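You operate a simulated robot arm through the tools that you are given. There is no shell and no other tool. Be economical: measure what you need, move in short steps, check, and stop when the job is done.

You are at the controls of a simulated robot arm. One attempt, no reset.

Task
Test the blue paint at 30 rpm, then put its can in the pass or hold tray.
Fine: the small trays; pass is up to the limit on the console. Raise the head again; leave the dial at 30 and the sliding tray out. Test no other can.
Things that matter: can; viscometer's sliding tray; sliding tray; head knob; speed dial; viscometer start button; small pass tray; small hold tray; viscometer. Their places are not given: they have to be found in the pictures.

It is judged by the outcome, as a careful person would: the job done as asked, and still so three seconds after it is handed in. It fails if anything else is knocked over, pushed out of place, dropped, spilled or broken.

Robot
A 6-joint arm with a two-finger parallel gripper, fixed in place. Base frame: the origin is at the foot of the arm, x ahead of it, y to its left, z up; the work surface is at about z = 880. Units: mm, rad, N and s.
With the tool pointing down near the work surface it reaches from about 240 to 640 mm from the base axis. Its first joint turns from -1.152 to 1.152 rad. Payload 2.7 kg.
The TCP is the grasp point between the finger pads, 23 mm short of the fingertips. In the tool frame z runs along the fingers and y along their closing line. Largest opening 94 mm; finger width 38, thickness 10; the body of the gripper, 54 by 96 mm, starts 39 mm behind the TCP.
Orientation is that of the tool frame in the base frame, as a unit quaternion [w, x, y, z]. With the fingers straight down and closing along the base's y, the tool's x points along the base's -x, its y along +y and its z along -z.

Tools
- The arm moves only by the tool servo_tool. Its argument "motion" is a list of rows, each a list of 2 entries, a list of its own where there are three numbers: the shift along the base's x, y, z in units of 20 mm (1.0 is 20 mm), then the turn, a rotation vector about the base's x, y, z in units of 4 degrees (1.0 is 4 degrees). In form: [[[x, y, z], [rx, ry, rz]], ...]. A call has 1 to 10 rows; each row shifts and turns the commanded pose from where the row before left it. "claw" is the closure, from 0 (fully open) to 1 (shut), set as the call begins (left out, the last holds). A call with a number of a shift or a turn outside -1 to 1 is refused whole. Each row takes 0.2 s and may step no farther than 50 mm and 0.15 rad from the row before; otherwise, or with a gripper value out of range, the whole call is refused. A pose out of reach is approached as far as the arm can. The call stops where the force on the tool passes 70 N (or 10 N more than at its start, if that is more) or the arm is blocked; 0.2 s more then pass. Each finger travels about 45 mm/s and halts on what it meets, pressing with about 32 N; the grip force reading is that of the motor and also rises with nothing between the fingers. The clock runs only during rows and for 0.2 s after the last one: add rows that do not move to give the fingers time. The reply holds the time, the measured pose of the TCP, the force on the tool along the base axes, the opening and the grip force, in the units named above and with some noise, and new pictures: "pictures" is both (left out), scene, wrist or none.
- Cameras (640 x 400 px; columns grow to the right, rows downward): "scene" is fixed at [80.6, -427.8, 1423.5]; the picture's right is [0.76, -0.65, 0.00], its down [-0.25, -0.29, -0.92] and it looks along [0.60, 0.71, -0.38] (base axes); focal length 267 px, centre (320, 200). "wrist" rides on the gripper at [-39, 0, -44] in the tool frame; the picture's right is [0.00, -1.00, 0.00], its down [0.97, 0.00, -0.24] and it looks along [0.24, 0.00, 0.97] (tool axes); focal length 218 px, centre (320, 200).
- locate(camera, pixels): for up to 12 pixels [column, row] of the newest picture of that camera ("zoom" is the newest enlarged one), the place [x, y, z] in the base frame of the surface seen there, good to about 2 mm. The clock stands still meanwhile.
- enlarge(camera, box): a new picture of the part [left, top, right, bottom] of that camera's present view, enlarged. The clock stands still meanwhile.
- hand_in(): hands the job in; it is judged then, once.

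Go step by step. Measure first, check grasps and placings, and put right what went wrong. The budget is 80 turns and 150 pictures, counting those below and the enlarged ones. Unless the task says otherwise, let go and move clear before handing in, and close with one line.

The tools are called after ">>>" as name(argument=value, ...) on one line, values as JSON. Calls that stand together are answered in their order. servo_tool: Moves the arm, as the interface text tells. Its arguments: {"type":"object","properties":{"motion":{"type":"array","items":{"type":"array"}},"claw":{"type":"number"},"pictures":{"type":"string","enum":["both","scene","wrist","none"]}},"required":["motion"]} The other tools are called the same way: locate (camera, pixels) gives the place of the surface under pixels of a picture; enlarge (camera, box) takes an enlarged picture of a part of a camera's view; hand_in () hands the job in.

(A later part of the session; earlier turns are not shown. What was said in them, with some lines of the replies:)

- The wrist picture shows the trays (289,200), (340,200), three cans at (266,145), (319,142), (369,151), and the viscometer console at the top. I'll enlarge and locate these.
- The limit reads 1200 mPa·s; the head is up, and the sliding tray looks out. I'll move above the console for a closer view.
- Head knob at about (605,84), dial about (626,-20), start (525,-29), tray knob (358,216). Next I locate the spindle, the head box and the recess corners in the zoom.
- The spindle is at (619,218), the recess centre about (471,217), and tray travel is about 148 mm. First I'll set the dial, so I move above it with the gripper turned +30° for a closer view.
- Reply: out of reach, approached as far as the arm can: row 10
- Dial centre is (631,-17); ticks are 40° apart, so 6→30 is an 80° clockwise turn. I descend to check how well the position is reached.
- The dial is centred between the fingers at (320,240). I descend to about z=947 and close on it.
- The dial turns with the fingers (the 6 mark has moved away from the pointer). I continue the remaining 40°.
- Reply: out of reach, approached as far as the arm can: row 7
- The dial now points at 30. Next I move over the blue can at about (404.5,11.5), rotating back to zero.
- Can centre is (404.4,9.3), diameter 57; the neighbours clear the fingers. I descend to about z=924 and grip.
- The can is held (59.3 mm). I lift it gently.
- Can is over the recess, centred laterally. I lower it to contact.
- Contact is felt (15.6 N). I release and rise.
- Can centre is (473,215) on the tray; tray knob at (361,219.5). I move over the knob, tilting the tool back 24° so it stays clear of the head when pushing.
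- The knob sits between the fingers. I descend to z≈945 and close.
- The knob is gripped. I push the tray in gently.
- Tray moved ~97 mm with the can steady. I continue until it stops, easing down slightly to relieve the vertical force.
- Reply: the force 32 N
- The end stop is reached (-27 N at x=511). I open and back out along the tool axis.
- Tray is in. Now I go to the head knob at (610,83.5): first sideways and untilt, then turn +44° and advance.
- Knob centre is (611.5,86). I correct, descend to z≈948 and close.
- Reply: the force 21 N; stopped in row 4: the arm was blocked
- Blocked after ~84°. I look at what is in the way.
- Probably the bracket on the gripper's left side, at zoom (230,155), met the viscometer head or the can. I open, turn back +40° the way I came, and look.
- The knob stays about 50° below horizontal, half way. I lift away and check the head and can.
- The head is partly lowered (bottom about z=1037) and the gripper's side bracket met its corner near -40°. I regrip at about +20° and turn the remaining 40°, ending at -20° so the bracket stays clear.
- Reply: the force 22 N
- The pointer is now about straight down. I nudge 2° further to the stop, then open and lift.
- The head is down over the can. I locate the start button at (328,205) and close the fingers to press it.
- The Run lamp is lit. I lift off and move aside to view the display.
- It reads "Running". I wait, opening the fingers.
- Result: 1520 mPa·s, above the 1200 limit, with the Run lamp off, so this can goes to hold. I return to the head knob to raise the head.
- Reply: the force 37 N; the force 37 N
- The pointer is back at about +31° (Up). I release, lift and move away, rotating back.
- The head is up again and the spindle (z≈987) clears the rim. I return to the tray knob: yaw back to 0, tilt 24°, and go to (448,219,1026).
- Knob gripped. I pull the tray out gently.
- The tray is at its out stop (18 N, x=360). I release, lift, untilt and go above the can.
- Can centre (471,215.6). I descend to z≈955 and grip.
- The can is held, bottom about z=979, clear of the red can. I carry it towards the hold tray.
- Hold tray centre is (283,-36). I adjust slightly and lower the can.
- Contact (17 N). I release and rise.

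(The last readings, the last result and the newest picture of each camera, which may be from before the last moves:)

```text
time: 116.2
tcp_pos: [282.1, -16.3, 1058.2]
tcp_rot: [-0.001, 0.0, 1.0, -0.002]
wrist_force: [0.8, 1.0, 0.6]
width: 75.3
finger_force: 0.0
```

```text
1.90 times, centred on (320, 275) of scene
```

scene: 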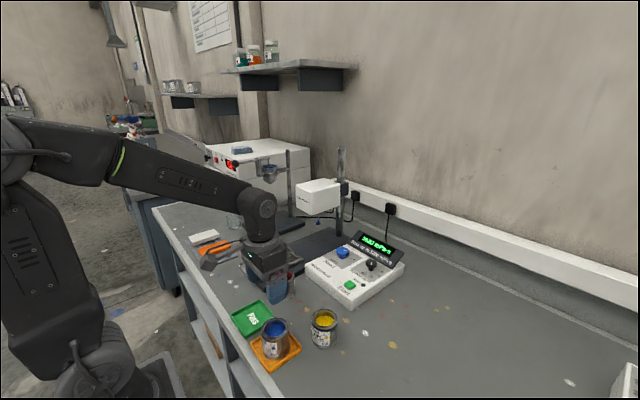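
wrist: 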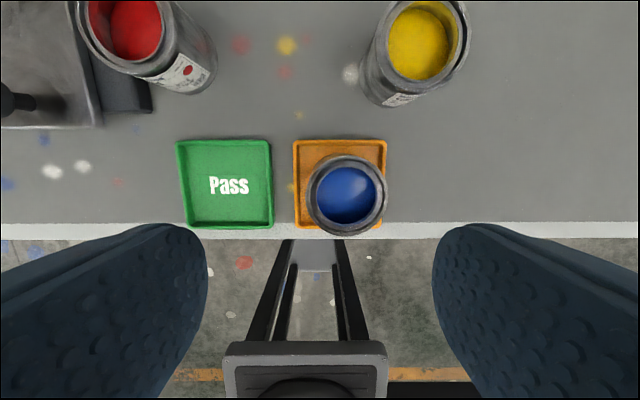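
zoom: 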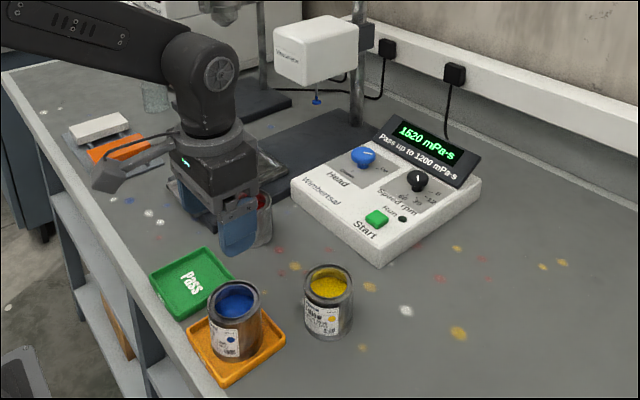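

The can stands inside the hold tray, the head is up, the dial is at 30 and the tray is out. I raise the arm clear for a last check.

>>> servo_tool(motion=[[[0, 0, 1], [0, 0, 0]], [[0, 0, 1], [0, 0, 0]], [[0, 0, 1], [0, 0, 0]], [[0.5, 0, 1], [0, 0, 0]], [[0.5, 0, 1], [0, 0, 0]], [[0.5, 0, 1], [0, 0, 0]], [[0.5, 0, 1], [0, 0, 0]], [[0.5, 0, 1], [0, 0, 0]]], pictures="wrist")

>>> enlarge(camera="scene", box=[220, 170, 420, 380])

```text
time: 118.0
tcp_pos: [333.8, -13.9, 1219.3]
tcp_rot: [-0.002, 0.0, 1.0, -0.002]
wrist_force: [0.0, -0.3, 0.6]
width: 75.3
finger_force: 0.1
```

wrist: 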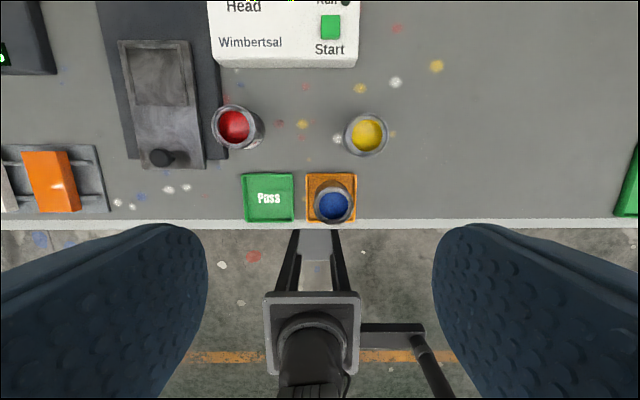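

```text
1.90 times, centred on (320, 275) of scene
```

zoom: 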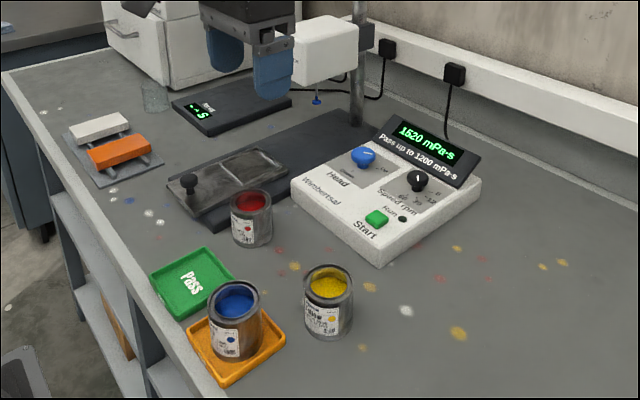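

Everything is in its place, so I hand in.

>>> hand_in()

```text
The job is handed in.
```

The blue paint read 1520 mPa·s at 30 rpm, over the 1200 limit, so its can is in the small hold tray. The head is up, the dial is at 30 and the sliding tray is out. While I was lowering the head, the gripper was blocked once, probably by the head's corner; I regripped, and nothing looked moved in the later pictures.
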